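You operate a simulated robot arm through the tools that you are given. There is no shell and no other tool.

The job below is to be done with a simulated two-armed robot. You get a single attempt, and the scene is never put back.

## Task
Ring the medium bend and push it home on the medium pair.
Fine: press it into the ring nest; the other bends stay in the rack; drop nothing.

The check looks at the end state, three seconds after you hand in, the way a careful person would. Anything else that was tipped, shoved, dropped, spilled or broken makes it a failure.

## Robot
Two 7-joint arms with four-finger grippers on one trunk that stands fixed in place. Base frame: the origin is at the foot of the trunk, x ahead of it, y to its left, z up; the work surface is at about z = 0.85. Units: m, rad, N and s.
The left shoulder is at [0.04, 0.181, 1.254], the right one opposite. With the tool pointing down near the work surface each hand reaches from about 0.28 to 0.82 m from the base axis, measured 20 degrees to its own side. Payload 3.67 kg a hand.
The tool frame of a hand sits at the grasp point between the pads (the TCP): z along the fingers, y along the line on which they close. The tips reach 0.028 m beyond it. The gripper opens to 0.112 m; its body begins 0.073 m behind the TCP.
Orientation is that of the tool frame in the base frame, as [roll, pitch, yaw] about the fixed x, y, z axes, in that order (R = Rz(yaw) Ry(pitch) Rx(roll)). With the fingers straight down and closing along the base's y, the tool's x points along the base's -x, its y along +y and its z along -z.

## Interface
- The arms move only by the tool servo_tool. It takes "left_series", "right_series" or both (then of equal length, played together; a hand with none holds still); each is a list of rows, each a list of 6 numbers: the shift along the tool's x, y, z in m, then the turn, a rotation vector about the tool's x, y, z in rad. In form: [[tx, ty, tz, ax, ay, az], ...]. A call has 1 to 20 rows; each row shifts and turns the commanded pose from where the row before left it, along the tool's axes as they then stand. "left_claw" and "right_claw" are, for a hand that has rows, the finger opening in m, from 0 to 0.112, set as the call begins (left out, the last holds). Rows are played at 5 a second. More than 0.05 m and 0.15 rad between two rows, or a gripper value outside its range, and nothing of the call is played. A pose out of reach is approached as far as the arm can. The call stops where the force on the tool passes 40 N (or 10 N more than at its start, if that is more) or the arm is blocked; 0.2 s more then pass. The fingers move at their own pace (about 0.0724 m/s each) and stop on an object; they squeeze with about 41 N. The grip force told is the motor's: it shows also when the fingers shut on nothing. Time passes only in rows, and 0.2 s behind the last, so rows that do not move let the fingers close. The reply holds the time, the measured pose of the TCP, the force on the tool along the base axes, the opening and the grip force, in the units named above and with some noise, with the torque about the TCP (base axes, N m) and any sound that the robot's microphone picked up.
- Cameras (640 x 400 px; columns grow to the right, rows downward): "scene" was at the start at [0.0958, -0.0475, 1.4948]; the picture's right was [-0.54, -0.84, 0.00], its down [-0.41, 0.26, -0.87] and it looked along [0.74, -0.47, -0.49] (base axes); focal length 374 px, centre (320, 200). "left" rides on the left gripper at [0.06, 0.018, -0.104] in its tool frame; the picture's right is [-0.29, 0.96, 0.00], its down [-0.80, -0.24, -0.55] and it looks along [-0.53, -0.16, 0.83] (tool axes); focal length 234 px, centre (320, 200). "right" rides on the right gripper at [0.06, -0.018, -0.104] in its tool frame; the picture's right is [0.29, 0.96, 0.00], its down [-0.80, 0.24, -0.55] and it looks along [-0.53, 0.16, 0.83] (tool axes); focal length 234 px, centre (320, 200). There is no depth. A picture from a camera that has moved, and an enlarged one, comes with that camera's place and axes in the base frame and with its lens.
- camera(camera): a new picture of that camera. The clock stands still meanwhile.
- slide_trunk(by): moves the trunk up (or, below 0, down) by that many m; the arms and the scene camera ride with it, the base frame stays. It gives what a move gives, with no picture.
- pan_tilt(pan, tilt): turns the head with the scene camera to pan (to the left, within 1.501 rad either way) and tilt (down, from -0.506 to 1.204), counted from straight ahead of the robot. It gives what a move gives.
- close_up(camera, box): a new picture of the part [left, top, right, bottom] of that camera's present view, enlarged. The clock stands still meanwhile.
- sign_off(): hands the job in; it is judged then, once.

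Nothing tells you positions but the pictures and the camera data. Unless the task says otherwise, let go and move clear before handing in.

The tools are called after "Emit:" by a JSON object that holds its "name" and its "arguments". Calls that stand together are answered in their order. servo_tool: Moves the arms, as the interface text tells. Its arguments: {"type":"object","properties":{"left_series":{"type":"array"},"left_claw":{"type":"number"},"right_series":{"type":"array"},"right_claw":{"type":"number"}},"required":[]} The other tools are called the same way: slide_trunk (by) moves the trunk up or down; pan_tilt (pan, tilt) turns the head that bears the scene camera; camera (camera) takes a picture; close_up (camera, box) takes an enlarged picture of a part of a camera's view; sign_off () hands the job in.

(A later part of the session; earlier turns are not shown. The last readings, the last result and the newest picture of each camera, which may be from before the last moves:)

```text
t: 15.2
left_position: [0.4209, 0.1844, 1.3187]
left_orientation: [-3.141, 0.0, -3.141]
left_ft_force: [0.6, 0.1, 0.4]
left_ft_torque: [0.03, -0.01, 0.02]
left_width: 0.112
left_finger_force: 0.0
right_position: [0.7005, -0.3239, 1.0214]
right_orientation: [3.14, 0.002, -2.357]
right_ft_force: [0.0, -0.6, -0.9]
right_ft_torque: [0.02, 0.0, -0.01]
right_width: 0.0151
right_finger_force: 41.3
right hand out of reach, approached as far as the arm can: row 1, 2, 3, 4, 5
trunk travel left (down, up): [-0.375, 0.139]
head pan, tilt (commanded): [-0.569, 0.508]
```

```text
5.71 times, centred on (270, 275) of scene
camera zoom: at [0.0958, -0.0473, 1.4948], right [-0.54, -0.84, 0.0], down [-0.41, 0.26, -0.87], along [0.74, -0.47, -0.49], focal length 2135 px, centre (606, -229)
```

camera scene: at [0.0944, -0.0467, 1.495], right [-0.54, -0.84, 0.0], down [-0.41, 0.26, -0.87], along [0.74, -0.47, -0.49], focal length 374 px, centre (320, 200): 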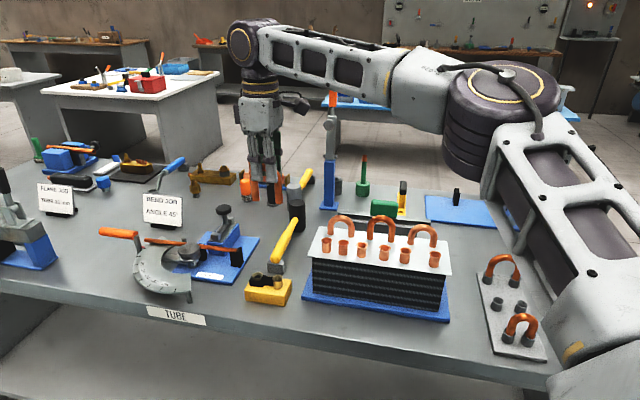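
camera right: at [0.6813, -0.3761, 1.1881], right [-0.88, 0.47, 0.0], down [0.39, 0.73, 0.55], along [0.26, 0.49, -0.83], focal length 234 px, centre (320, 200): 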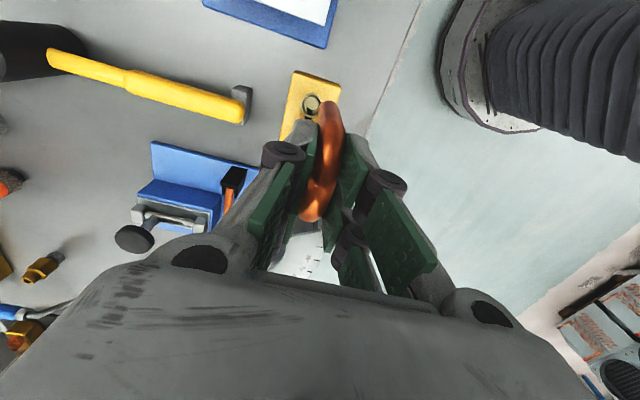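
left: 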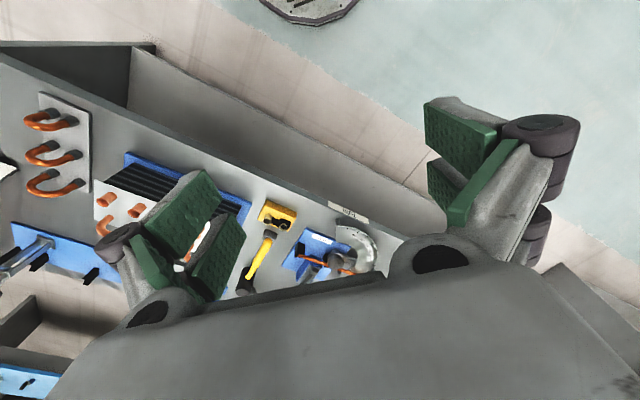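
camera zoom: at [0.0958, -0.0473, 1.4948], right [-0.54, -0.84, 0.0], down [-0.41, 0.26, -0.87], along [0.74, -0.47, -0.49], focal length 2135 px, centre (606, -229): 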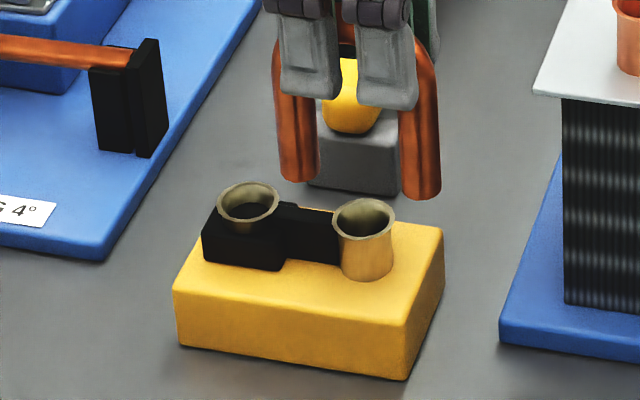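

The arm stopped short again and drifted back slightly, and the bend hangs clear about 4 cm above and behind the nest. Before trying more I'll look at the arm posture to see what limits it.

Emit:
{"name": "camera", "arguments": {"camera": "scene"}}

Emit:
{"name": "pan_tilt", "arguments": {"pan": -0.9, "tilt": 0.3}}

Emit:
{"name": "camera", "arguments": {"camera": "scene"}}

```text
taken
camera scene: at [0.0958, -0.0473, 1.4948], right [-0.54, -0.84, 0.0], down [-0.41, 0.26, -0.87], along [0.74, -0.47, -0.49], focal length 374 px, centre (320, 200)
```

scene: 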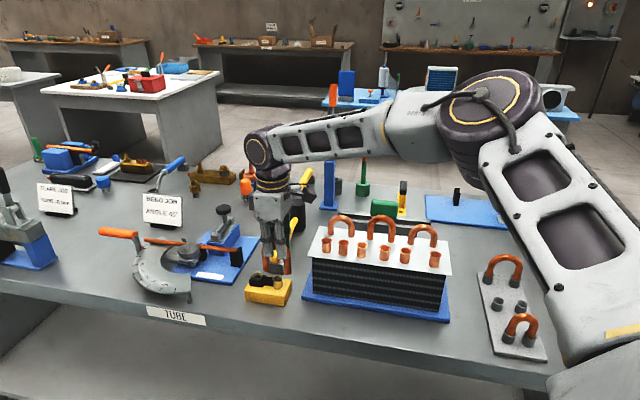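

```text
t: 16.0
left_position: [0.4209, 0.1834, 1.3204]
left_orientation: [3.14, 0.0, -3.14]
left_ft_force: [0.8, 0.5, -0.4]
left_ft_torque: [0.01, 0.02, 0.03]
left_width: 0.1119
left_finger_force: 0.0
right_position: [0.7008, -0.3251, 1.0204]
right_orientation: [-3.141, 0.003, -2.356]
right_ft_force: [-0.5, -0.9, -1.3]
right_ft_torque: [0.02, 0.03, -0.03]
right_width: 0.0154
right_finger_force: 41.0
trunk travel left (down, up): [-0.375, 0.139]
head pan, tilt (commanded): [-0.901, 0.3]
```

```text
taken
camera scene: at [0.0776, -0.0716, 1.5139], right [-0.78, -0.62, 0.0], down [-0.18, 0.23, -0.96], along [0.59, -0.75, -0.3], focal length 374 px, centre (320, 200)
```

scene: 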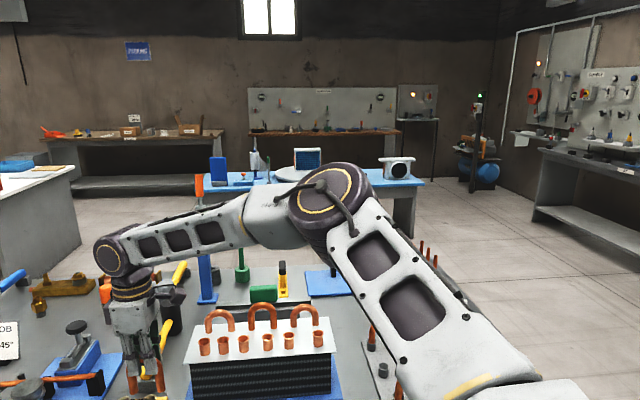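

The elbow is well bent, so distance isn't the limit. I think the wrist roll is near its stop in this yaw. The bend is symmetric, so I'll raise the hand, turn it 180° about the vertical and approach the nest from the other side of the roll range.

Emit:
{"name": "servo_tool", "arguments": {"right_series": [[0, 0, -0.04, 0, 0, 0], [0, 0, -0.04, 0, 0, 0], [0, 0, 0, 0, 0, 0.1309], [0, 0, 0, 0, 0, 0.1309], [0, 0, 0, 0, 0, 0.1309], [0, 0, 0, 0, 0, 0.1309], [0, 0, 0, 0, 0, 0.1309], [0, 0, 0, 0, 0, 0.1309], [0, 0, 0, 0, 0, 0]]}}

Emit:
{"name": "pan_tilt", "arguments": {"pan": -0.569, "tilt": 0.508}}

Emit:
{"name": "camera", "arguments": {"camera": "scene"}}

```text
t: 18.0
left_position: [0.4207, 0.1845, 1.3195]
left_orientation: [3.14, -0.001, -3.14]
left_ft_force: [-0.1, -0.4, 0.6]
left_ft_torque: [0.02, 0.02, 0.0]
left_width: 0.1119
left_finger_force: 0.0
right_position: [0.7038, -0.3217, 1.0995]
right_orientation: [-3.141, 0.0, 3.141]
right_ft_force: [0.0, -0.1, -1.1]
right_ft_torque: [0.01, -0.05, 0.0]
right_width: 0.0153
right_finger_force: 41.4
trunk travel left (down, up): [-0.375, 0.139]
head pan, tilt (commanded): [-0.901, 0.3]
```

```text
t: 18.8
left_position: [0.422, 0.1839, 1.3205]
left_orientation: [-3.141, 0.0, -3.138]
left_ft_force: [0.5, -1.2, -0.9]
left_ft_torque: [0.01, 0.0, -0.03]
left_width: 0.1118
left_finger_force: 0.1
right_position: [0.7024, -0.3231, 1.1004]
right_orientation: [3.141, -0.001, -3.141]
right_ft_force: [0.2, -0.4, -0.5]
right_ft_torque: [0.0, 0.0, -0.02]
right_width: 0.0151
right_finger_force: 41.6
trunk travel left (down, up): [-0.375, 0.139]
head pan, tilt (commanded): [-0.569, 0.508]
```

```text
taken
camera scene: at [0.0958, -0.0474, 1.4948], right [-0.54, -0.84, 0.0], down [-0.41, 0.26, -0.87], along [0.74, -0.47, -0.49], focal length 374 px, centre (320, 200)
```

scene: 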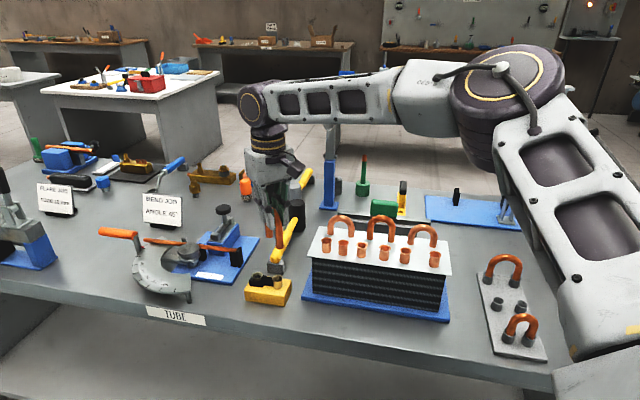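

The hand is now at its default yaw. I'll test here whether it can reach over the nest, to confirm the wrist-roll idea before turning the rest of the way.

Emit:
{"name": "servo_tool", "arguments": {"right_series": [[-0.018, 0.004, 0, 0, 0, 0], [-0.018, 0.004, 0, 0, 0, 0], [0, 0, 0, 0, 0, 0]]}}

```text
t: 19.6
left_position: [0.4208, 0.1847, 1.3202]
left_orientation: [-3.141, 0.0, -3.139]
left_ft_force: [-0.7, 0.0, -0.3]
left_ft_torque: [0.01, 0.02, 0.01]
left_width: 0.112
left_finger_force: 0.1
right_position: [0.7146, -0.3204, 1.0992]
right_orientation: [3.141, 0.002, 3.14]
right_ft_force: [0.8, -0.6, -0.5]
right_ft_torque: [-0.01, -0.01, 0.01]
right_width: 0.0154
right_finger_force: 40.9
right hand out of reach, approached as far as the arm can: row 1, 2
trunk travel left (down, up): [-0.375, 0.139]
head pan, tilt (commanded): [-0.569, 0.508]
```

Yaw made no difference, so the limit comes from the height relative to the shoulder. The stated reach is near the work surface, so I'll raise the trunk and lower the hand relative to it, which should extend the reach.

Emit:
{"name": "slide_trunk", "arguments": {"by": 0.1}}

```text
t: 21.0
left_position: [0.4206, 0.1849, 1.4203]
left_orientation: [3.14, 0.001, -3.14]
left_ft_force: [1.2, 0.7, 0.3]
left_ft_torque: [-0.01, -0.02, -0.02]
left_width: 0.1122
left_finger_force: 0.0
right_position: [0.7161, -0.3186, 1.2002]
right_orientation: [-3.141, 0.001, 3.141]
right_ft_force: [0.0, 0.1, 0.0]
right_ft_torque: [0.0, -0.01, 0.01]
right_width: 0.0153
right_finger_force: 40.8
trunk travel left (down, up): [-0.475, 0.039]
head pan, tilt (commanded): [-0.569, 0.508]
```

Emit:
{"name": "servo_tool", "arguments": {"right_series": [[0, 0, 0.03, 0, 0, 0], [0, 0, 0.03, 0, 0, 0], [0, 0, 0.03, 0, 0, 0], [0, 0, 0.02, 0, 0, 0], [0, 0, 0.02, 0, 0, 0], [0, 0, 0, 0, 0, 0]]}}

Emit:
{"name": "camera", "arguments": {"camera": "scene"}}

```text
t: 22.4
left_position: [0.4218, 0.1854, 1.4214]
left_orientation: [-3.141, 0.001, -3.138]
left_ft_force: [0.1, 0.4, 0.1]
left_ft_torque: [-0.02, -0.02, -0.03]
left_width: 0.1121
left_finger_force: 0.2
right_position: [0.686, -0.3269, 1.0776]
right_orientation: [3.14, 0.005, 3.14]
right_ft_force: [-0.2, 0.1, -1.1]
right_ft_torque: [0.0, 0.0, -0.06]
right_width: 0.0154
right_finger_force: 40.4
right hand out of reach, approached as far as the arm can: row 2, 3, 4, 5
trunk travel left (down, up): [-0.475, 0.039]
head pan, tilt (commanded): [-0.569, 0.508]
```

```text
taken
camera scene: at [0.0959, -0.0473, 1.596], right [-0.54, -0.84, 0.0], down [-0.41, 0.26, -0.87], along [0.74, -0.47, -0.49], focal length 374 px, centre (320, 200)
```

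scene: 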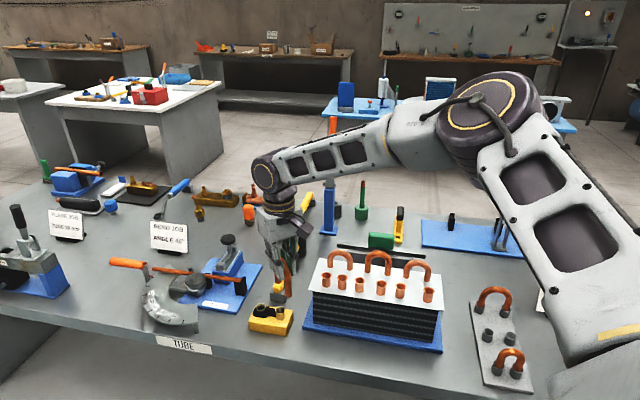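

Lowering the hand relative to the shoulder shortens the reach in this arm posture. I'll back out to near the starting pose, away from everything, so the arm regains its original posture for another approach.

Emit:
{"name": "servo_tool", "arguments": {"right_series": [[0, 0, -0.045, 0, 0, 0], [0, 0, -0.045, 0, 0, 0], [0.034, -0.0226, -0.02375, 0, 0, 0], [0.034, -0.0226, -0.02375, 0, 0, 0], [0.034, -0.0226, -0.02375, 0, 0, 0], [0.034, -0.0226, -0.02375, 0, 0, 0], [0.034, -0.0226, -0.02375, 0, 0, 0], [0.034, -0.0226, -0.02375, 0, 0, 0], [0.034, -0.0226, -0.02375, 0, 0, 0], [0.0314, -0.0226, -0.02375, 0, 0, 0], [0, 0, 0, 0, 0, 0]]}}

Emit:
{"name": "slide_trunk", "arguments": {"by": -0.1}}

Emit:
{"name": "camera", "arguments": {"camera": "scene"}}

```text
t: 24.8
left_position: [0.4216, 0.1846, 1.4214]
left_orientation: [-3.139, 0.001, -3.138]
left_ft_force: [-0.1, -0.1, 1.0]
left_ft_torque: [-0.03, 0.03, 0.0]
left_width: 0.112
left_finger_force: 0.1
right_position: [0.4224, -0.5063, 1.3596]
right_orientation: [-3.14, -0.001, -3.139]
right_ft_force: [1.1, 0.1, -0.9]
right_ft_torque: [0.01, 0.0, 0.02]
right_width: 0.0156
right_finger_force: 40.6
trunk travel left (down, up): [-0.475, 0.039]
head pan, tilt (commanded): [-0.569, 0.508]
```

```text
t: 26.1
left_position: [0.4207, 0.1852, 1.3199]
left_orientation: [-3.141, 0.002, -3.14]
left_ft_force: [-0.1, 0.1, 0.3]
left_ft_torque: [-0.02, -0.01, 0.02]
left_width: 0.1118
left_finger_force: 0.1
right_position: [0.4222, -0.507, 1.2586]
right_orientation: [-3.141, 0.001, 3.141]
right_ft_force: [-0.5, 0.4, -0.8]
right_ft_torque: [0.0, 0.0, 0.03]
right_width: 0.0154
right_finger_force: 41.6
trunk travel left (down, up): [-0.375, 0.139]
head pan, tilt (commanded): [-0.569, 0.508]
```

```text
taken
camera scene: at [0.0957, -0.0474, 1.4947], right [-0.54, -0.84, 0.0], down [-0.41, 0.26, -0.87], along [0.74, -0.47, -0.49], focal length 374 px, centre (320, 200)
```

scene: 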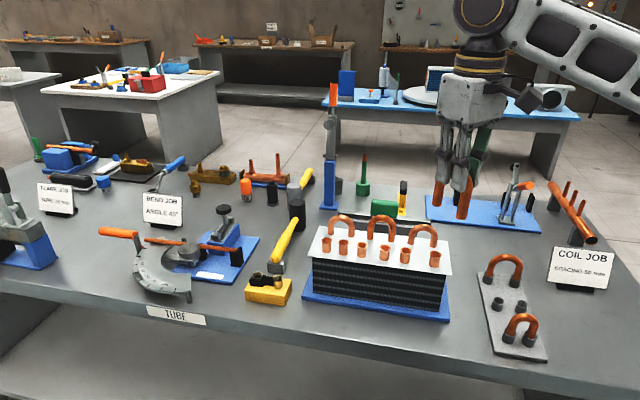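

The arm is back in its starting posture with the bend still secure. I'll test how far it reaches with the hand high relative to the shoulder, in free space, to choose a trunk height.

Emit:
{"name": "servo_tool", "arguments": {"right_series": [[0, 0, -0.05, 0, 0, 0], [0, 0, -0.05, 0, 0, 0], [-0.0352, 0.0214, 0, 0, 0, 0], [-0.0352, 0.0214, 0, 0, 0, 0], [-0.0352, 0.0214, 0, 0, 0, 0], [-0.0352, 0.0214, 0, 0, 0, 0], [-0.0352, 0.0214, 0, 0, 0, 0], [-0.0352, 0.0214, 0, 0, 0, 0], [-0.0352, 0.0214, 0, 0, 0, 0], [-0.0352, 0.0214, 0, 0, 0, 0], [-0.0352, 0.0214, 0, 0, 0, 0], [0, 0, 0, 0, 0, 0]]}}

Emit:
{"name": "camera", "arguments": {"camera": "scene"}}

```text
t: 28.7
left_position: [0.4193, 0.1846, 1.3207]
left_orientation: [3.141, 0.001, -3.14]
left_ft_force: [0.1, 0.4, 0.1]
left_ft_torque: [0.02, -0.04, -0.01]
left_width: 0.1121
left_finger_force: 0.0
right_position: [0.6707, -0.3333, 1.3399]
right_orientation: [3.14, 0.004, -3.14]
right_ft_force: [-1.4, -0.6, 0.3]
right_ft_torque: [0.03, -0.03, -0.02]
right_width: 0.0151
right_finger_force: 40.7
right hand out of reach, approached as far as the arm can: row 10, 11
trunk travel left (down, up): [-0.375, 0.139]
head pan, tilt (commanded): [-0.569, 0.508]
```

```text
taken
camera scene: at [0.0937, -0.0481, 1.4949], right [-0.54, -0.84, 0.0], down [-0.41, 0.26, -0.87], along [0.74, -0.47, -0.49], focal length 374 px, centre (320, 200)
```

scene: 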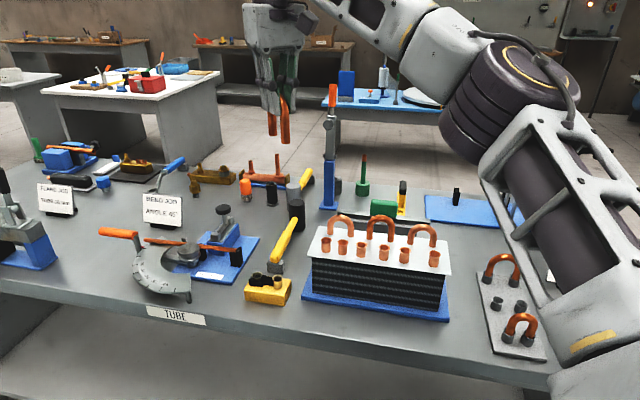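

Reach peaks when the hand is about 6 cm below shoulder level. Lowering the trunk about 0.2 m puts the nest at that height, so I'll do that here in free space, then turn back to 45°.

Emit:
{"name": "slide_trunk", "arguments": {"by": -0.2}}

Emit:
{"name": "servo_tool", "arguments": {"right_series": [[0, 0, 0, 0, 0, -0.1309], [0, 0, 0, 0, 0, -0.1309], [0, 0, 0, 0, 0, -0.1309], [0, 0, 0, 0, 0, -0.1309], [0, 0, 0, 0, 0, -0.1309], [0, 0, 0, 0, 0, -0.1309], [0, 0, 0.03, 0, 0, 0], [0, 0, 0.03, 0, 0, 0], [0, 0, 0.03, 0, 0, 0], [0, 0, 0, 0, 0, 0]]}}

Emit:
{"name": "camera", "arguments": {"camera": "scene"}}

```text
t: 30.9
left_position: [0.4201, 0.1846, 1.1214]
left_orientation: [-3.139, 0.0, -3.139]
left_ft_force: [1.3, 0.0, 0.5]
left_ft_torque: [0.0, -0.02, -0.01]
left_width: 0.112
left_finger_force: 0.1
right_position: [0.6709, -0.3334, 1.1406]
right_orientation: [3.14, 0.004, -3.141]
right_ft_force: [0.3, -0.3, -0.4]
right_ft_torque: [-0.03, -0.01, -0.01]
right_width: 0.0153
right_finger_force: 40.6
trunk travel left (down, up): [-0.175, 0.339]
head pan, tilt (commanded): [-0.569, 0.508]
```

```text
t: 33.1
left_position: [0.4208, 0.1848, 1.1211]
left_orientation: [-3.14, 0.0, -3.141]
left_ft_force: [-0.8, -0.4, -0.4]
left_ft_torque: [-0.01, 0.03, 0.02]
left_width: 0.1121
left_finger_force: 0.1
right_position: [0.6723, -0.3317, 1.0511]
right_orientation: [-3.14, 0.004, -2.355]
right_ft_force: [-0.3, -0.2, -0.6]
right_ft_torque: [-0.04, -0.04, -0.01]
right_width: 0.0152
right_finger_force: 41.2
trunk travel left (down, up): [-0.175, 0.339]
head pan, tilt (commanded): [-0.569, 0.508]
```

```text
taken
camera scene: at [0.0957, -0.0472, 1.296], right [-0.54, -0.84, 0.0], down [-0.41, 0.26, -0.87], along [0.74, -0.47, -0.49], focal length 374 px, centre (320, 200)
```

scene: 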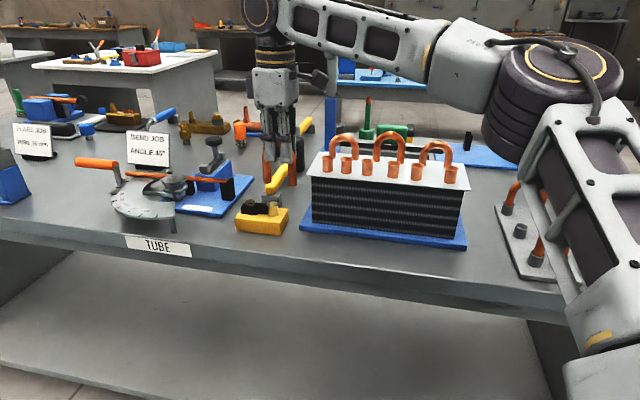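

The hand holds the 45° yaw at a favourable height. I'll inch outward toward the nest in small steps and see whether the limit is gone.

Emit:
{"name": "servo_tool", "arguments": {"right_series": [[-0.0053, -0.00286, 0, 0, 0, 0], [-0.0053, -0.00286, 0, 0, 0, 0], [-0.0053, -0.00286, 0, 0, 0, 0], [-0.0053, -0.00286, 0, 0, 0, 0], [-0.0053, -0.00286, 0, 0, 0, 0], [-0.0053, -0.00286, 0, 0, 0, 0], [-0.0053, -0.00286, 0, 0, 0, 0], [-0.0053, -0.00286, 0, 0, 0, 0], [-0.0053, -0.00286, 0, 0, 0, 0], [-0.0053, -0.00286, 0, 0, 0, 0], [-0.0053, -0.00286, 0, 0, 0, 0], [0, 0, 0, 0, 0, 0]]}}

```text
t: 35.7
left_position: [0.4212, 0.186, 1.1208]
left_orientation: [-3.14, 0.0, -3.141]
left_ft_force: [0.8, 0.6, 0.4]
left_ft_torque: [0.03, 0.01, 0.02]
left_width: 0.1118
left_finger_force: 0.0
right_position: [0.705, -0.324, 1.046]
right_orientation: [-3.139, 0.007, -2.357]
right_ft_force: [-1.1, 0.3, -0.6]
right_ft_torque: [0.0, -0.01, 0.0]
right_width: 0.0151
right_finger_force: 40.9
right hand out of reach, approached as far as the arm can: row 7, 8, 9, 10, 11
trunk travel left (down, up): [-0.175, 0.339]
head pan, tilt (commanded): [-0.569, 0.508]
```

Still about 2 cm short with the tool vertical. Tilting the tool in the plane of the U would gain reach if the bend were gripped at that tilt, so I'll first test here in free space that a 15° tilt really lets the TCP get over the nest.

Emit:
{"name": "servo_tool", "arguments": {"right_series": [[0, 0, -0.02, 0, 0, 0], [0, 0, 0, 0, -0.0873, 0], [0, 0, 0, 0, -0.0873, 0], [0, 0, 0, 0, -0.0873, 0], [-0.0048, -0.0023, 0.00128, 0, 0, 0], [-0.0048, -0.0023, 0.00128, 0, 0, 0], [-0.0048, -0.0023, 0.00128, 0, 0, 0], [-0.0048, -0.0023, 0.00128, 0, 0, 0], [-0.0048, -0.0023, 0.00128, 0, 0, 0], [-0.0048, -0.0023, 0.00128, 0, 0, 0], [0, 0, 0, 0, 0, 0]]}}

Emit:
{"name": "camera", "arguments": {"camera": "scene"}}

```text
t: 38.1
left_position: [0.4215, 0.1838, 1.1214]
left_orientation: [-3.141, -0.001, -3.14]
left_ft_force: [0.2, -0.3, -0.4]
left_ft_torque: [-0.04, 0.0, -0.02]
left_width: 0.112
left_finger_force: 0.0
right_position: [0.7315, -0.3133, 1.0672]
right_orientation: [-3.141, 0.265, -2.356]
right_ft_force: [-0.3, -0.3, -1.3]
right_ft_torque: [-0.01, 0.01, 0.02]
right_width: 0.015
right_finger_force: 41.0
right hand out of reach, approached as far as the arm can: row 1
trunk travel left (down, up): [-0.175, 0.339]
head pan, tilt (commanded): [-0.569, 0.508]
```

```text
taken
camera scene: at [0.0957, -0.0476, 1.296], right [-0.54, -0.84, 0.0], down [-0.41, 0.26, -0.87], along [0.74, -0.47, -0.49], focal length 374 px, centre (320, 200)
```

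scene: 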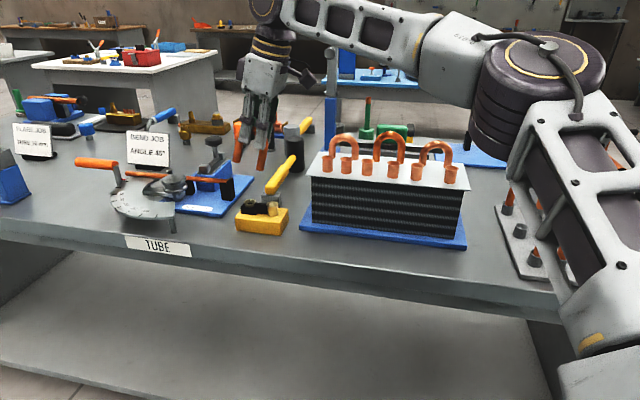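

With 15° of tilt the TCP gets over the nest. I'll check that it also holds lower, staying above the cups.

Emit:
{"name": "servo_tool", "arguments": {"right_series": [[0.0047, 0, 0.0177, 0, 0, 0], [0.0047, 0, 0.0177, 0, 0, 0], [0.0047, 0, 0.0177, 0, 0, 0], [0, 0, 0, 0, 0, 0]]}}

Emit:
{"name": "close_up", "arguments": {"camera": "scene", "box": [200, 60, 320, 240]}}

```text
t: 39.1
left_position: [0.4203, 0.184, 1.1215]
left_orientation: [-3.139, 0.002, -3.141]
left_ft_force: [-0.7, -0.1, 0.2]
left_ft_torque: [0.02, -0.02, 0.02]
left_width: 0.1123
left_finger_force: 0.0
right_position: [0.7307, -0.3133, 1.0096]
right_orientation: [-3.139, 0.267, -2.357]
right_ft_force: [0.1, 1.0, -0.7]
right_ft_torque: [-0.01, 0.01, 0.02]
right_width: 0.0149
right_finger_force: 40.6
trunk travel left (down, up): [-0.175, 0.339]
head pan, tilt (commanded): [-0.569, 0.508]
```

```text
2.22 times, centred on (260, 150) of scene
camera zoom: at [0.0956, -0.0472, 1.296], right [-0.54, -0.84, 0.0], down [-0.41, 0.26, -0.87], along [0.74, -0.47, -0.49], focal length 830 px, centre (453, 311)
```

zoom: 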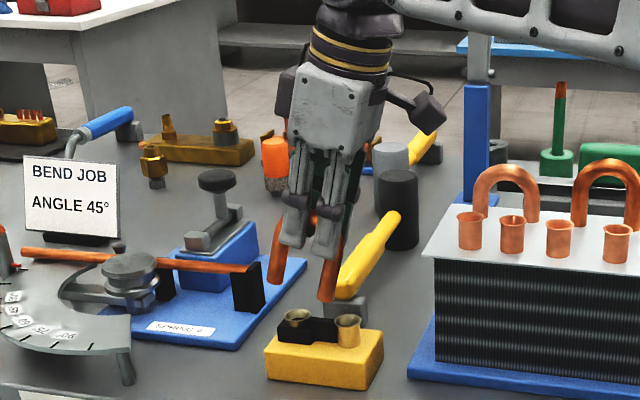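

No limit flagged at z = 1.01. I'll push about 1 cm further outward to confirm some margin remains.

Emit:
{"name": "servo_tool", "arguments": {"right_series": [[-0.0034, -0.0021, 0.0009, 0, 0, 0], [-0.0034, -0.0021, 0.0009, 0, 0, 0], [-0.0034, -0.0021, 0.0009, 0, 0, 0], [0, 0, 0, 0, 0, 0]]}}

```text
t: 40.1
left_position: [0.4203, 0.1848, 1.121]
left_orientation: [-3.141, 0.0, -3.139]
left_ft_force: [0.0, 0.5, 0.6]
left_ft_torque: [0.0, -0.02, -0.03]
left_width: 0.112
left_finger_force: 0.0
right_position: [0.7428, -0.3107, 1.0099]
right_orientation: [-3.14, 0.265, -2.356]
right_ft_force: [0.0, 0.4, -0.7]
right_ft_torque: [0.0, -0.01, 0.01]
right_width: 0.015
right_finger_force: 40.4
trunk travel left (down, up): [-0.175, 0.339]
head pan, tilt (commanded): [-0.569, 0.508]
```

There is margin, so the plan is to set the bend back in its rack cups, regrip it with the hand tilted 15°, and return. I'll back away, level the hand and go up and over to the rack.

Emit:
{"name": "servo_tool", "arguments": {"right_series": [[0.0096, 0.0189, -0.0371, 0, 0, 0], [0.0096, 0.0189, -0.0371, 0, 0, 0], [0.0096, 0.0189, -0.0371, 0, 0, 0], [0, 0, 0, 0, 0.0885, 0], [0, 0, 0, 0, 0.0885, 0], [0, 0, 0, 0, 0.0885, 0], [0, 0, -0.03, 0, 0, 0], [0, 0, -0.03, 0, 0, 0], [0, 0, 0, 0, 0, 0]]}}

```text
t: 42.1
left_position: [0.4218, 0.1845, 1.1208]
left_orientation: [3.141, -0.001, -3.14]
left_ft_force: [0.7, 0.2, -0.2]
left_ft_torque: [0.02, 0.01, 0.0]
left_width: 0.112
left_finger_force: 0.1
right_position: [0.6555, -0.3136, 1.1619]
right_orientation: [-3.14, 0.0, -2.356]
right_ft_force: [0.7, 0.7, -1.9]
right_ft_torque: [-0.02, 0.05, 0.0]
right_width: 0.0149
right_finger_force: 41.0
right hand out of reach, approached as far as the arm can: row 8
trunk travel left (down, up): [-0.175, 0.339]
head pan, tilt (commanded): [-0.569, 0.508]
```

Emit:
{"name": "servo_tool", "arguments": {"right_series": [[0.0412, -0.0097, 0, 0, 0, 0], [0.0412, -0.0097, 0, 0, 0, 0], [0.0412, -0.0097, 0, 0, 0, 0], [0.0412, -0.0097, 0, 0, 0, 0], [0.0412, -0.0097, 0, 0, 0, 0], [0.0412, -0.0097, 0, 0, 0, 0], [0.0412, -0.0097, 0, 0, 0, 0], [0.0412, -0.0097, 0, 0, 0, 0], [0.0412, -0.0097, 0, 0, 0, 0], [0.0412, -0.0097, 0, 0, 0, 0], [0.0412, -0.0097, 0, 0, 0, 0], [0.0412, -0.0097, 0, 0, 0, 0], [0, 0, 0, 0, 0, 0]]}}

Emit:
{"name": "camera", "arguments": {"camera": "scene"}}

Emit:
{"name": "camera", "arguments": {"camera": "right"}}

```text
t: 44.9
left_position: [0.4211, 0.1844, 1.1203]
left_orientation: [3.14, 0.0, -3.14]
left_ft_force: [0.6, -0.3, 0.1]
left_ft_torque: [-0.04, -0.01, -0.01]
left_width: 0.1119
left_finger_force: 0.1
right_position: [0.3866, -0.7448, 1.167]
right_orientation: [-3.139, -0.002, -2.355]
right_ft_force: [-0.4, 0.6, -0.1]
right_ft_torque: [0.0, 0.03, -0.03]
right_width: 0.0151
right_finger_force: 41.4
trunk travel left (down, up): [-0.175, 0.339]
head pan, tilt (commanded): [-0.569, 0.508]
```

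```text
taken
camera scene: at [0.0962, -0.0469, 1.2959], right [-0.54, -0.84, 0.0], down [-0.41, 0.26, -0.87], along [0.74, -0.47, -0.49], focal length 374 px, centre (320, 200)
```

scene: 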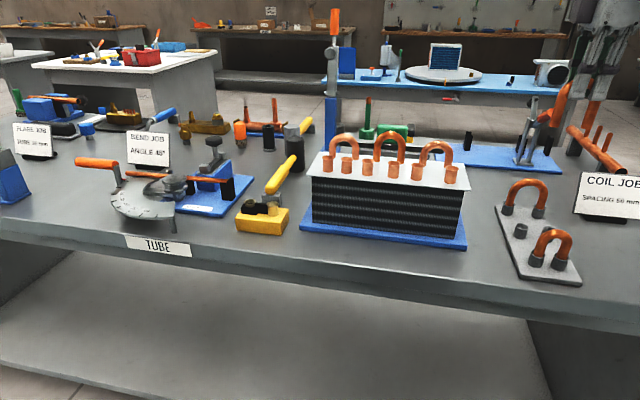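

```text
taken
camera right: at [0.3562, -0.7995, 1.2711], right [-0.88, 0.47, 0.0], down [0.39, 0.73, 0.55], along [0.26, 0.49, -0.83], focal length 234 px, centre (320, 200)
```

right: 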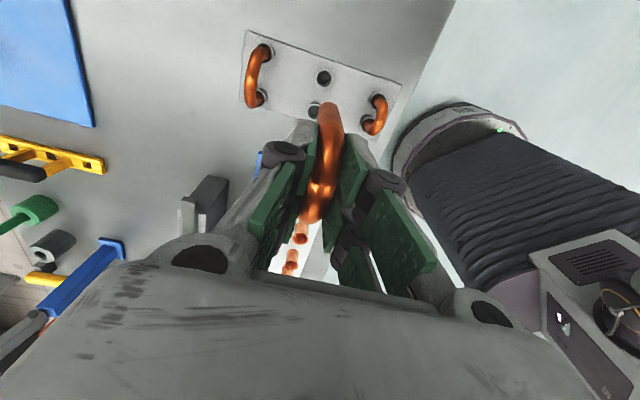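

I'm back over the rack with both empty cups in view. I'll measure their offset from the bend.

Emit:
{"name": "close_up", "arguments": {"camera": "right", "box": [288, 56, 368, 136]}}

Emit:
{"name": "pan_tilt", "arguments": {"pan": -0.95, "tilt": 0.45}}

Emit:
{"name": "camera", "arguments": {"camera": "scene"}}

```text
5.00 times, centred on (328, 96) of right
camera zoom: at [0.3562, -0.7995, 1.2711], right [-0.88, 0.47, 0.0], down [0.39, 0.73, 0.55], along [0.26, 0.49, -0.83], focal length 1171 px, centre (280, 720)
```

zoom: 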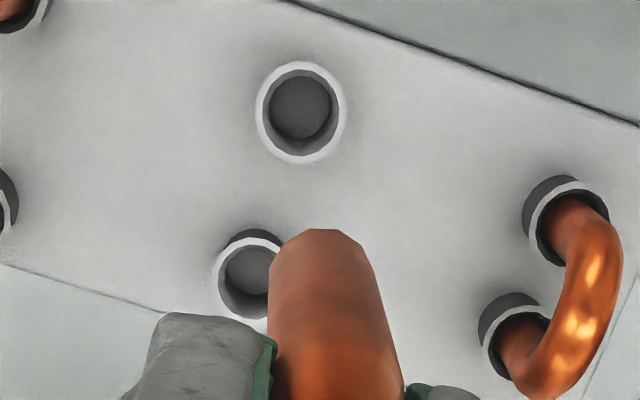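

```text
t: 45.7
left_position: [0.4202, 0.1839, 1.1223]
left_orientation: [-3.14, -0.001, -3.139]
left_ft_force: [0.5, 0.8, -0.1]
left_ft_torque: [0.0, 0.02, -0.02]
left_width: 0.1117
left_finger_force: 0.1
right_position: [0.3857, -0.7454, 1.1675]
right_orientation: [-3.141, -0.001, -2.355]
right_ft_force: [0.2, 0.3, -0.8]
right_ft_torque: [-0.01, 0.04, -0.03]
right_width: 0.0151
right_finger_force: 40.7
trunk travel left (down, up): [-0.175, 0.339]
head pan, tilt (commanded): [-0.949, 0.45]
```

```text
taken
camera scene: at [0.0728, -0.0733, 1.3012], right [-0.81, -0.58, 0.0], down [-0.25, 0.35, -0.9], along [0.52, -0.73, -0.44], focal length 374 px, centre (320, 200)
```

scene: 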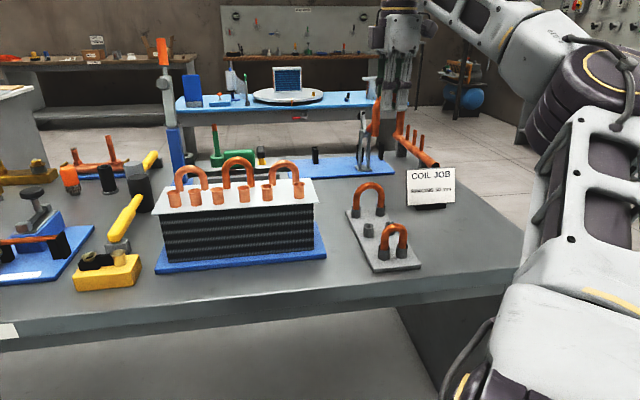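

The cups sit directly under the legs, within about 0.5 mm. I'll lower the bend back into the rack, stopping just above the rims for a check.

Emit:
{"name": "servo_tool", "arguments": {"right_series": [[0, 0, 0.045, 0, 0, 0], [0, 0, 0.045, 0, 0, 0], [0, 0, 0.045, 0, 0, 0], [0, 0, 0.045, 0, 0, 0], [0, 0, 0, 0, 0, 0]]}}

Emit:
{"name": "close_up", "arguments": {"camera": "scene", "box": [335, 170, 435, 280]}}

Emit:
{"name": "close_up", "arguments": {"camera": "right", "box": [270, 60, 390, 180]}}

```text
t: 46.9
left_position: [0.4207, 0.1821, 1.1209]
left_orientation: [3.141, -0.002, -3.138]
left_ft_force: [1.2, -0.1, -0.5]
left_ft_torque: [0.01, 0.05, 0.03]
left_width: 0.1118
left_finger_force: 0.0
right_position: [0.3898, -0.7471, 0.9888]
right_orientation: [-3.141, -0.001, -2.357]
right_ft_force: [-0.5, 0.0, -1.2]
right_ft_torque: [0.02, 0.02, 0.0]
right_width: 0.0153
right_finger_force: 41.0
trunk travel left (down, up): [-0.175, 0.339]
head pan, tilt (commanded): [-0.949, 0.45]
```

```text
3.64 times, centred on (385, 225) of scene
camera zoom: at [0.0743, -0.0752, 1.301], right [-0.81, -0.58, 0.0], down [-0.25, 0.36, -0.9], along [0.52, -0.73, -0.44], focal length 1359 px, centre (84, 109)
```

zoom: 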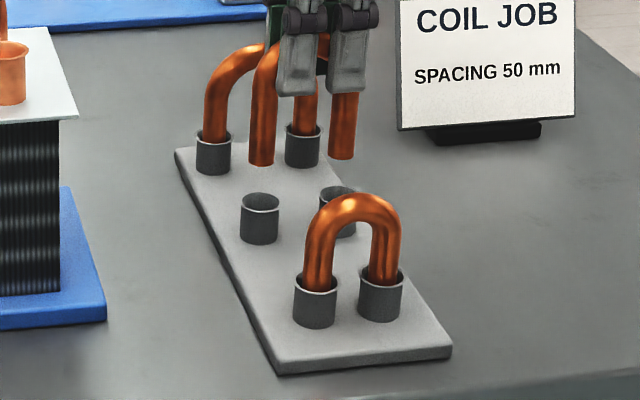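

```text
3.33 times, centred on (330, 120) of right
camera zoom: at [0.3594, -0.8025, 1.0919], right [-0.88, 0.47, 0.0], down [0.39, 0.73, 0.55], along [0.26, 0.49, -0.83], focal length 781 px, centre (287, 467)
```

zoom: 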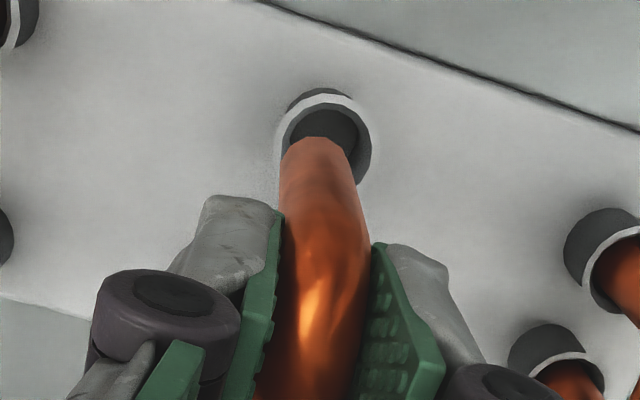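

The hand drifted about 3 mm along tool y during the descent. I'll correct that and re-check before inserting.

Emit:
{"name": "servo_tool", "arguments": {"right_series": [[0.001, 0.0032, 0, 0, 0, 0], [0, 0, 0.006, 0, 0, 0], [0, 0, 0, 0, 0, 0]]}}

Emit:
{"name": "close_up", "arguments": {"camera": "scene", "box": [360, 190, 420, 250]}}

Emit:
{"name": "close_up", "arguments": {"camera": "right", "box": [290, 60, 370, 140]}}

```text
t: 47.7
left_position: [0.4206, 0.1847, 1.1212]
left_orientation: [-3.14, 0.0, -3.14]
left_ft_force: [-1.3, -0.3, 0.3]
left_ft_torque: [-0.02, 0.0, 0.03]
left_width: 0.1121
left_finger_force: 0.2
right_position: [0.3848, -0.7441, 0.9843]
right_orientation: [-3.139, 0.0, -2.356]
right_ft_force: [0.5, 0.6, -1.5]
right_ft_torque: [0.01, -0.05, 0.01]
right_width: 0.0154
right_finger_force: 40.8
trunk travel left (down, up): [-0.175, 0.339]
head pan, tilt (commanded): [-0.949, 0.45]
```

```text
6.67 times, centred on (390, 220) of scene
camera zoom: at [0.0724, -0.0732, 1.3013], right [-0.81, -0.58, 0.0], down [-0.25, 0.35, -0.9], along [0.52, -0.73, -0.44], focal length 2491 px, centre (-147, 67)
```

zoom: 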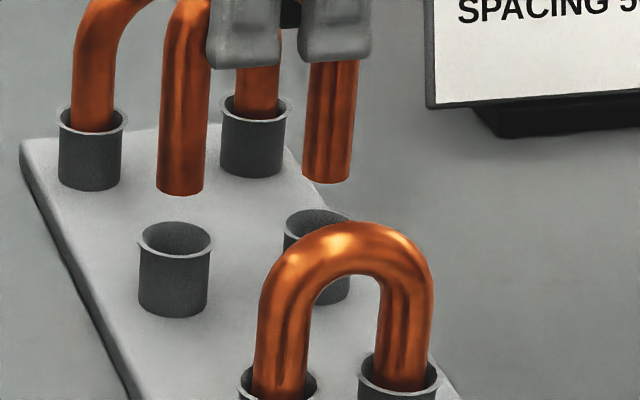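

```text
5.00 times, centred on (330, 100) of right
camera zoom: at [0.3559, -0.7983, 1.0866], right [-0.88, 0.47, 0.0], down [0.39, 0.73, 0.55], along [0.26, 0.49, -0.83], focal length 1171 px, centre (270, 700)
```

zoom: 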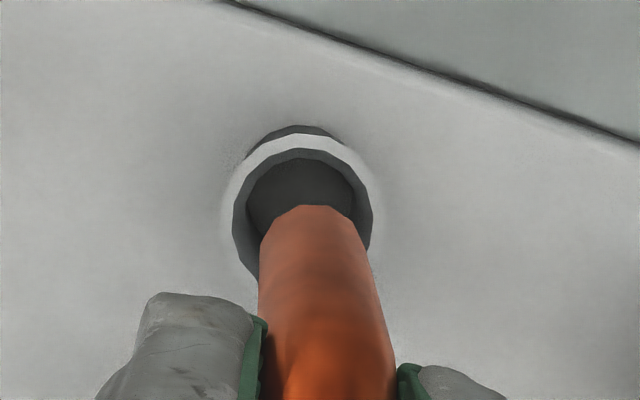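

Part of that shift was the robot swaying just after the move. I'll let it settle and look again.

Emit:
{"name": "servo_tool", "arguments": {"right_series": [[0, -0.0008, 0, 0, 0, 0], [0, 0, 0, 0, 0, 0], [0, 0, 0, 0, 0, 0], [0, 0, 0, 0, 0, 0], [0, 0, 0, 0, 0, 0], [0, 0, 0, 0, 0, 0]]}}

Emit:
{"name": "close_up", "arguments": {"camera": "right", "box": [290, 60, 370, 140]}}

Emit:
{"name": "close_up", "arguments": {"camera": "scene", "box": [360, 190, 420, 250]}}

```text
t: 49.1
left_position: [0.4201, 0.1841, 1.1205]
left_orientation: [3.141, 0.0, -3.141]
left_ft_force: [0.5, -0.3, 0.1]
left_ft_torque: [0.0, -0.02, -0.02]
left_width: 0.1121
left_finger_force: 0.0
right_position: [0.3863, -0.7445, 0.9826]
right_orientation: [-3.14, 0.0, -2.358]
right_ft_force: [-0.7, 0.3, -0.9]
right_ft_torque: [-0.01, 0.0, 0.0]
right_width: 0.0154
right_finger_force: 40.8
trunk travel left (down, up): [-0.175, 0.339]
head pan, tilt (commanded): [-0.949, 0.45]
```

```text
5.00 times, centred on (330, 100) of right
camera zoom: at [0.3566, -0.7997, 1.0855], right [-0.88, 0.47, 0.0], down [0.39, 0.73, 0.55], along [0.26, 0.49, -0.83], focal length 1171 px, centre (270, 700)
```

zoom: 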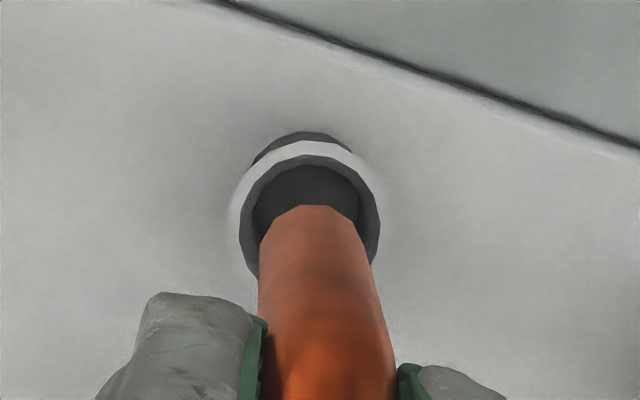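

```text
6.67 times, centred on (390, 220) of scene
camera zoom: at [0.0727, -0.0733, 1.3012], right [-0.81, -0.58, 0.0], down [-0.25, 0.35, -0.9], along [0.52, -0.73, -0.44], focal length 2491 px, centre (-147, 67)
```

zoom: 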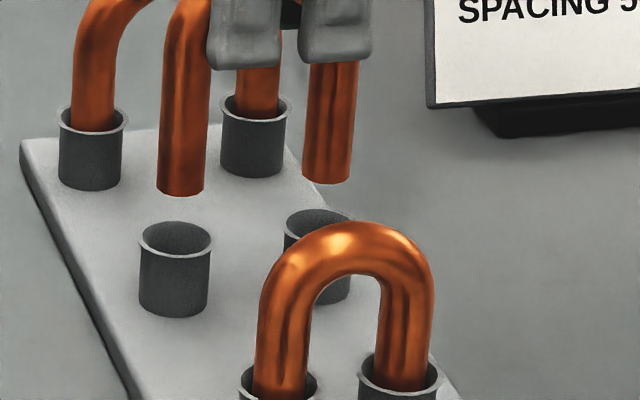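

Settled, the leg and cup line up within half a millimetre. I'll insert the legs into the rack cups gently.

Emit:
{"name": "servo_tool", "arguments": {"right_series": [[0, 0, 0.008, 0, 0, 0], [0, 0, 0.008, 0, 0, 0], [0, 0, 0.008, 0, 0, 0], [0, 0, 0.008, 0, 0, 0], [0, 0, 0.006, 0, 0, 0], [0, 0, 0, 0, 0, 0], [0, 0, 0, 0, 0, 0]]}}

Emit:
{"name": "close_up", "arguments": {"camera": "scene", "box": [350, 180, 430, 260]}}

Emit:
{"name": "close_up", "arguments": {"camera": "right", "box": [270, 60, 390, 180]}}

```text
t: 50.7
left_position: [0.4204, 0.185, 1.1196]
left_orientation: [-3.141, -0.002, -3.14]
left_ft_force: [0.4, 0.0, 0.1]
left_ft_torque: [0.04, -0.03, -0.03]
left_width: 0.1119
left_finger_force: 0.0
right_position: [0.3871, -0.7443, 0.9426]
right_orientation: [-3.141, 0.0, -2.357]
right_ft_force: [0.8, 0.0, -0.2]
right_ft_torque: [0.02, -0.01, -0.02]
right_width: 0.0152
right_finger_force: 41.7
trunk travel left (down, up): [-0.175, 0.339]
head pan, tilt (commanded): [-0.949, 0.45]
```

```text
5.00 times, centred on (390, 220) of scene
camera zoom: at [0.0727, -0.0734, 1.3012], right [-0.81, -0.58, 0.0], down [-0.25, 0.35, -0.9], along [0.52, -0.73, -0.44], focal length 1868 px, centre (-30, 100)
```

zoom: 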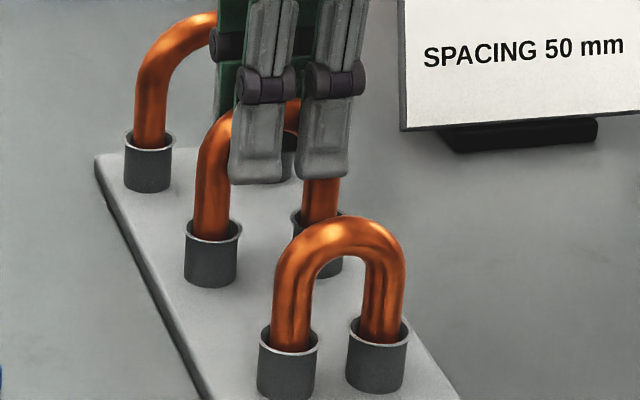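

```text
3.33 times, centred on (330, 120) of right
camera zoom: at [0.3574, -0.7995, 1.0459], right [-0.88, 0.47, 0.0], down [0.39, 0.73, 0.55], along [0.26, 0.49, -0.83], focal length 781 px, centre (287, 467)
```

zoom: 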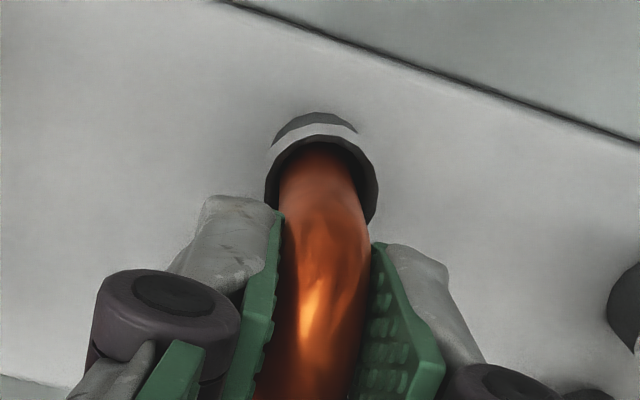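

Both legs are seated in their rack cups again. I'll release to 45 mm opening, rise 5 mm, and tilt the hand 15° around the arch.

Emit:
{"name": "servo_tool", "arguments": {"right_series": [[0, 0, 0.001, 0, 0, 0], [0, 0, 0, 0, 0, 0]]}}

Emit:
{"name": "servo_tool", "arguments": {"right_series": [[0, 0, 0, 0, 0, 0], [0, 0, 0, 0, 0, 0], [0, 0, 0, 0, 0, 0], [0, 0, -0.005, 0, 0, 0], [0, 0, 0, 0, 0, 0]], "right_claw": 0.045}}

Emit:
{"name": "servo_tool", "arguments": {"right_series": [[0, 0, 0, 0, -0.0655, 0], [0, 0, 0, 0, -0.0655, 0], [0, 0, 0, 0, -0.0655, 0], [0, 0, 0, 0, -0.0655, 0], [0, 0, 0, 0, 0, 0], [0, 0, 0, 0, 0, 0]]}}

Emit:
{"name": "close_up", "arguments": {"camera": "scene", "box": [340, 150, 440, 260]}}

Emit:
{"name": "close_up", "arguments": {"camera": "right", "box": [220, 60, 420, 280]}}

```text
t: 51.3
left_position: [0.4206, 0.1853, 1.1205]
left_orientation: [3.141, 0.0, -3.138]
left_ft_force: [-0.3, -0.7, -0.1]
left_ft_torque: [0.04, 0.02, 0.01]
left_width: 0.1123
left_finger_force: 0.0
right_position: [0.3877, -0.7454, 0.9417]
right_orientation: [-3.139, 0.0, -2.357]
right_ft_force: [-0.6, -0.9, -0.5]
right_ft_torque: [-0.05, 0.05, -0.04]
right_width: 0.015
right_finger_force: 41.1
trunk travel left (down, up): [-0.175, 0.339]
head pan, tilt (commanded): [-0.949, 0.45]
```

```text
t: 52.5
left_position: [0.4207, 0.1847, 1.1215]
left_orientation: [3.142, 0.0, -3.141]
left_ft_force: [0.9, 0.0, -1.2]
left_ft_torque: [-0.05, 0.01, 0.0]
left_width: 0.1119
left_finger_force: 0.2
right_position: [0.3859, -0.7457, 0.9474]
right_orientation: [-3.139, -0.001, -2.357]
right_ft_force: [-0.3, -0.3, -0.7]
right_ft_torque: [0.02, -0.05, 0.01]
right_width: 0.0451
right_finger_force: 0.1
trunk travel left (down, up): [-0.175, 0.339]
head pan, tilt (commanded): [-0.949, 0.45]
```

```text
t: 53.9
left_position: [0.4202, 0.1845, 1.1209]
left_orientation: [-3.141, 0.001, -3.14]
left_ft_force: [0.1, -0.1, -0.3]
left_ft_torque: [0.02, -0.01, 0.02]
left_width: 0.1119
left_finger_force: 0.1
right_position: [0.386, -0.7433, 0.9471]
right_orientation: [-3.139, 0.264, -2.355]
right_ft_force: [-0.2, -0.3, 0.0]
right_ft_torque: [0.03, 0.0, -0.04]
right_width: 0.0451
right_finger_force: 0.1
trunk travel left (down, up): [-0.175, 0.339]
head pan, tilt (commanded): [-0.949, 0.45]
```

```text
3.64 times, centred on (390, 205) of scene
camera zoom: at [0.0726, -0.0734, 1.3012], right [-0.81, -0.58, 0.0], down [-0.25, 0.35, -0.9], along [0.52, -0.73, -0.44], focal length 1359 px, centre (66, 182)
```

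zoom: 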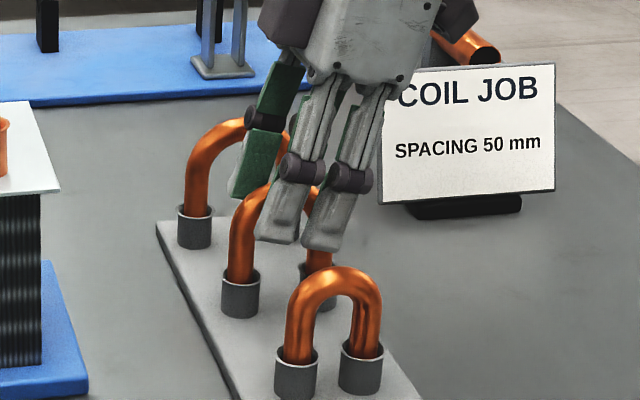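

```text
1.82 times, centred on (320, 170) of right
camera zoom: at [0.3386, -0.8168, 1.0311], right [-0.87, 0.48, -0.08], down [0.27, 0.61, 0.74], along [0.4, 0.63, -0.67], focal length 426 px, centre (320, 254)
```

zoom: 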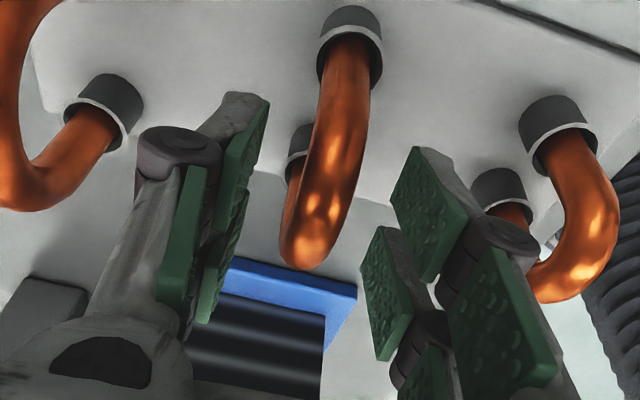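

The bend stayed upright in the rack and the tilted hand straddles it cleanly. I'll lower 6 mm for better pad contact and close.

Emit:
{"name": "servo_tool", "arguments": {"right_series": [[0.0016, 0, 0.0058, 0, 0, 0], [0, 0, 0, 0, 0, 0], [0, 0, 0, 0, 0, 0]]}}

Emit:
{"name": "servo_tool", "arguments": {"right_series": [[0, 0, 0, 0, 0, 0], [0, 0, 0, 0, 0, 0], [0, 0, 0, 0, 0, 0], [0, 0, 0, 0, 0, 0]], "right_claw": 0.0}}

Emit:
{"name": "close_up", "arguments": {"camera": "scene", "box": [340, 150, 440, 260]}}

Emit:
{"name": "close_up", "arguments": {"camera": "right", "box": [220, 60, 420, 280]}}

```text
t: 54.7
left_position: [0.4195, 0.185, 1.1214]
left_orientation: [-3.14, 0.001, -3.14]
left_ft_force: [0.4, -0.2, -0.9]
left_ft_torque: [-0.02, 0.0, -0.01]
left_width: 0.1119
left_finger_force: 0.1
right_position: [0.3861, -0.7442, 0.9404]
right_orientation: [-3.139, 0.261, -2.353]
right_ft_force: [0.9, 0.3, 0.1]
right_ft_torque: [0.02, -0.02, 0.01]
right_width: 0.045
right_finger_force: 0.0
trunk travel left (down, up): [-0.175, 0.339]
head pan, tilt (commanded): [-0.949, 0.45]
```

```text
t: 55.7
left_position: [0.4199, 0.1853, 1.1212]
left_orientation: [-3.141, 0.001, -3.14]
left_ft_force: [-0.8, -0.4, -0.1]
left_ft_torque: [0.03, 0.02, 0.04]
left_width: 0.1119
left_finger_force: 0.0
right_position: [0.3869, -0.745, 0.9407]
right_orientation: [-3.139, 0.261, -2.356]
right_ft_force: [0.9, 0.6, 0.2]
right_ft_torque: [-0.07, -0.1, 0.03]
right_width: 0.0152
right_finger_force: 40.6
trunk travel left (down, up): [-0.175, 0.339]
head pan, tilt (commanded): [-0.949, 0.45]
```

```text
3.64 times, centred on (390, 205) of scene
camera zoom: at [0.0727, -0.0734, 1.3012], right [-0.81, -0.58, 0.0], down [-0.25, 0.35, -0.9], along [0.52, -0.73, -0.44], focal length 1359 px, centre (66, 182)
```

zoom: 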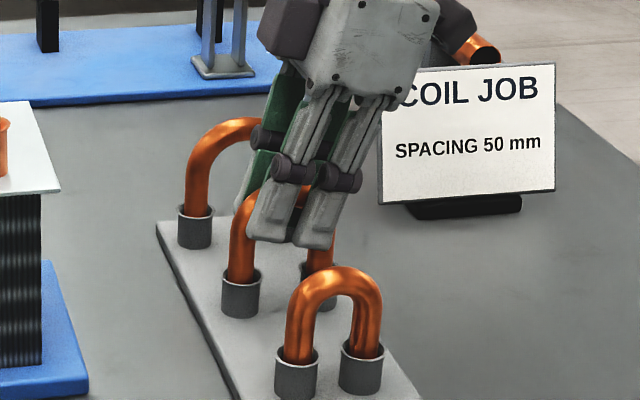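

```text
1.82 times, centred on (320, 170) of right
camera zoom: at [0.339, -0.8169, 1.0241], right [-0.87, 0.48, -0.08], down [0.27, 0.61, 0.74], along [0.4, 0.63, -0.67], focal length 426 px, centre (320, 254)
```

zoom: 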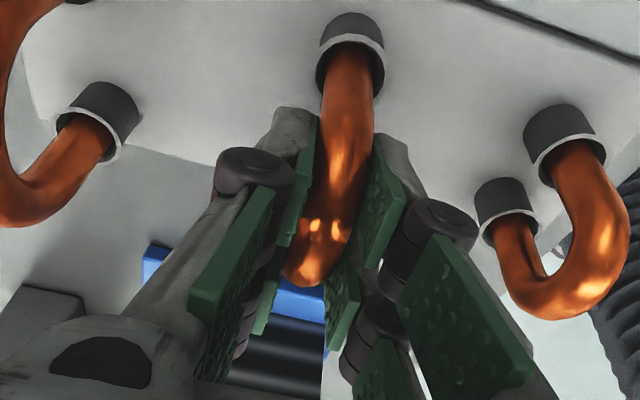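

The regrip is firm, with the bend upright and the tool at 15°. I'll lift it straight up out of the rack.

Emit:
{"name": "servo_tool", "arguments": {"right_series": [[-0.0026, 0, -0.0097, 0, 0, 0], [-0.0039, 0, -0.0145, 0, 0, 0], [-0.0052, 0, -0.0193, 0, 0, 0], [-0.0078, 0, -0.029, 0, 0, 0], [-0.0104, 0, -0.0386, 0, 0, 0], [-0.0104, 0, -0.0386, 0, 0, 0], [-0.0104, 0, -0.0386, 0, 0, 0], [-0.0078, 0, -0.029, 0, 0, 0], [0, 0, 0, 0, 0, 0], [0, 0, 0, 0, 0, 0]]}}

Emit:
{"name": "camera", "arguments": {"camera": "scene"}}

Emit:
{"name": "camera", "arguments": {"camera": "right"}}

```text
t: 57.9
left_position: [0.4185, 0.1856, 1.1205]
left_orientation: [-3.141, 0.002, -3.139]
left_ft_force: [-0.3, 0.1, 0.8]
left_ft_torque: [-0.07, -0.03, -0.01]
left_width: 0.1124
left_finger_force: 0.1
right_position: [0.3839, -0.7414, 1.1649]
right_orientation: [-3.138, 0.261, -2.354]
right_ft_force: [-0.5, 0.2, 0.7]
right_ft_torque: [-0.03, 0.0, 0.0]
right_width: 0.0151
right_finger_force: 41.4
trunk travel left (down, up): [-0.175, 0.339]
head pan, tilt (commanded): [-0.949, 0.45]
```

```text
taken
camera scene: at [0.0705, -0.0722, 1.3015], right [-0.81, -0.58, 0.0], down [-0.25, 0.35, -0.9], along [0.52, -0.73, -0.43], focal length 374 px, centre (320, 200)
```

scene: 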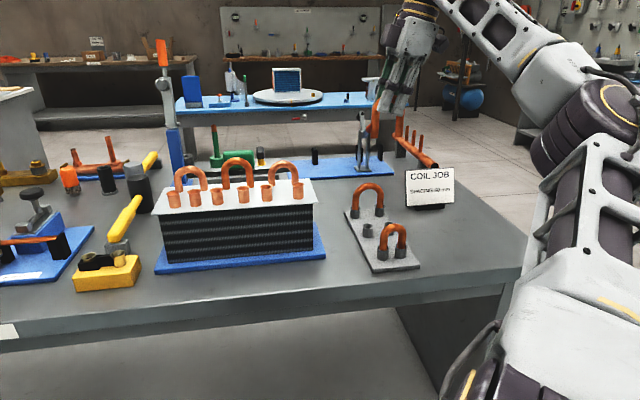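

```text
taken
camera right: at [0.335, -0.8135, 1.2489], right [-0.87, 0.48, -0.08], down [0.27, 0.61, 0.74], along [0.4, 0.63, -0.67], focal length 234 px, centre (320, 200)
```

right: 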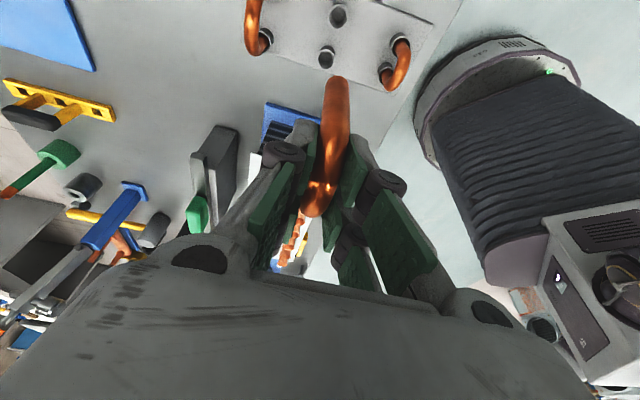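

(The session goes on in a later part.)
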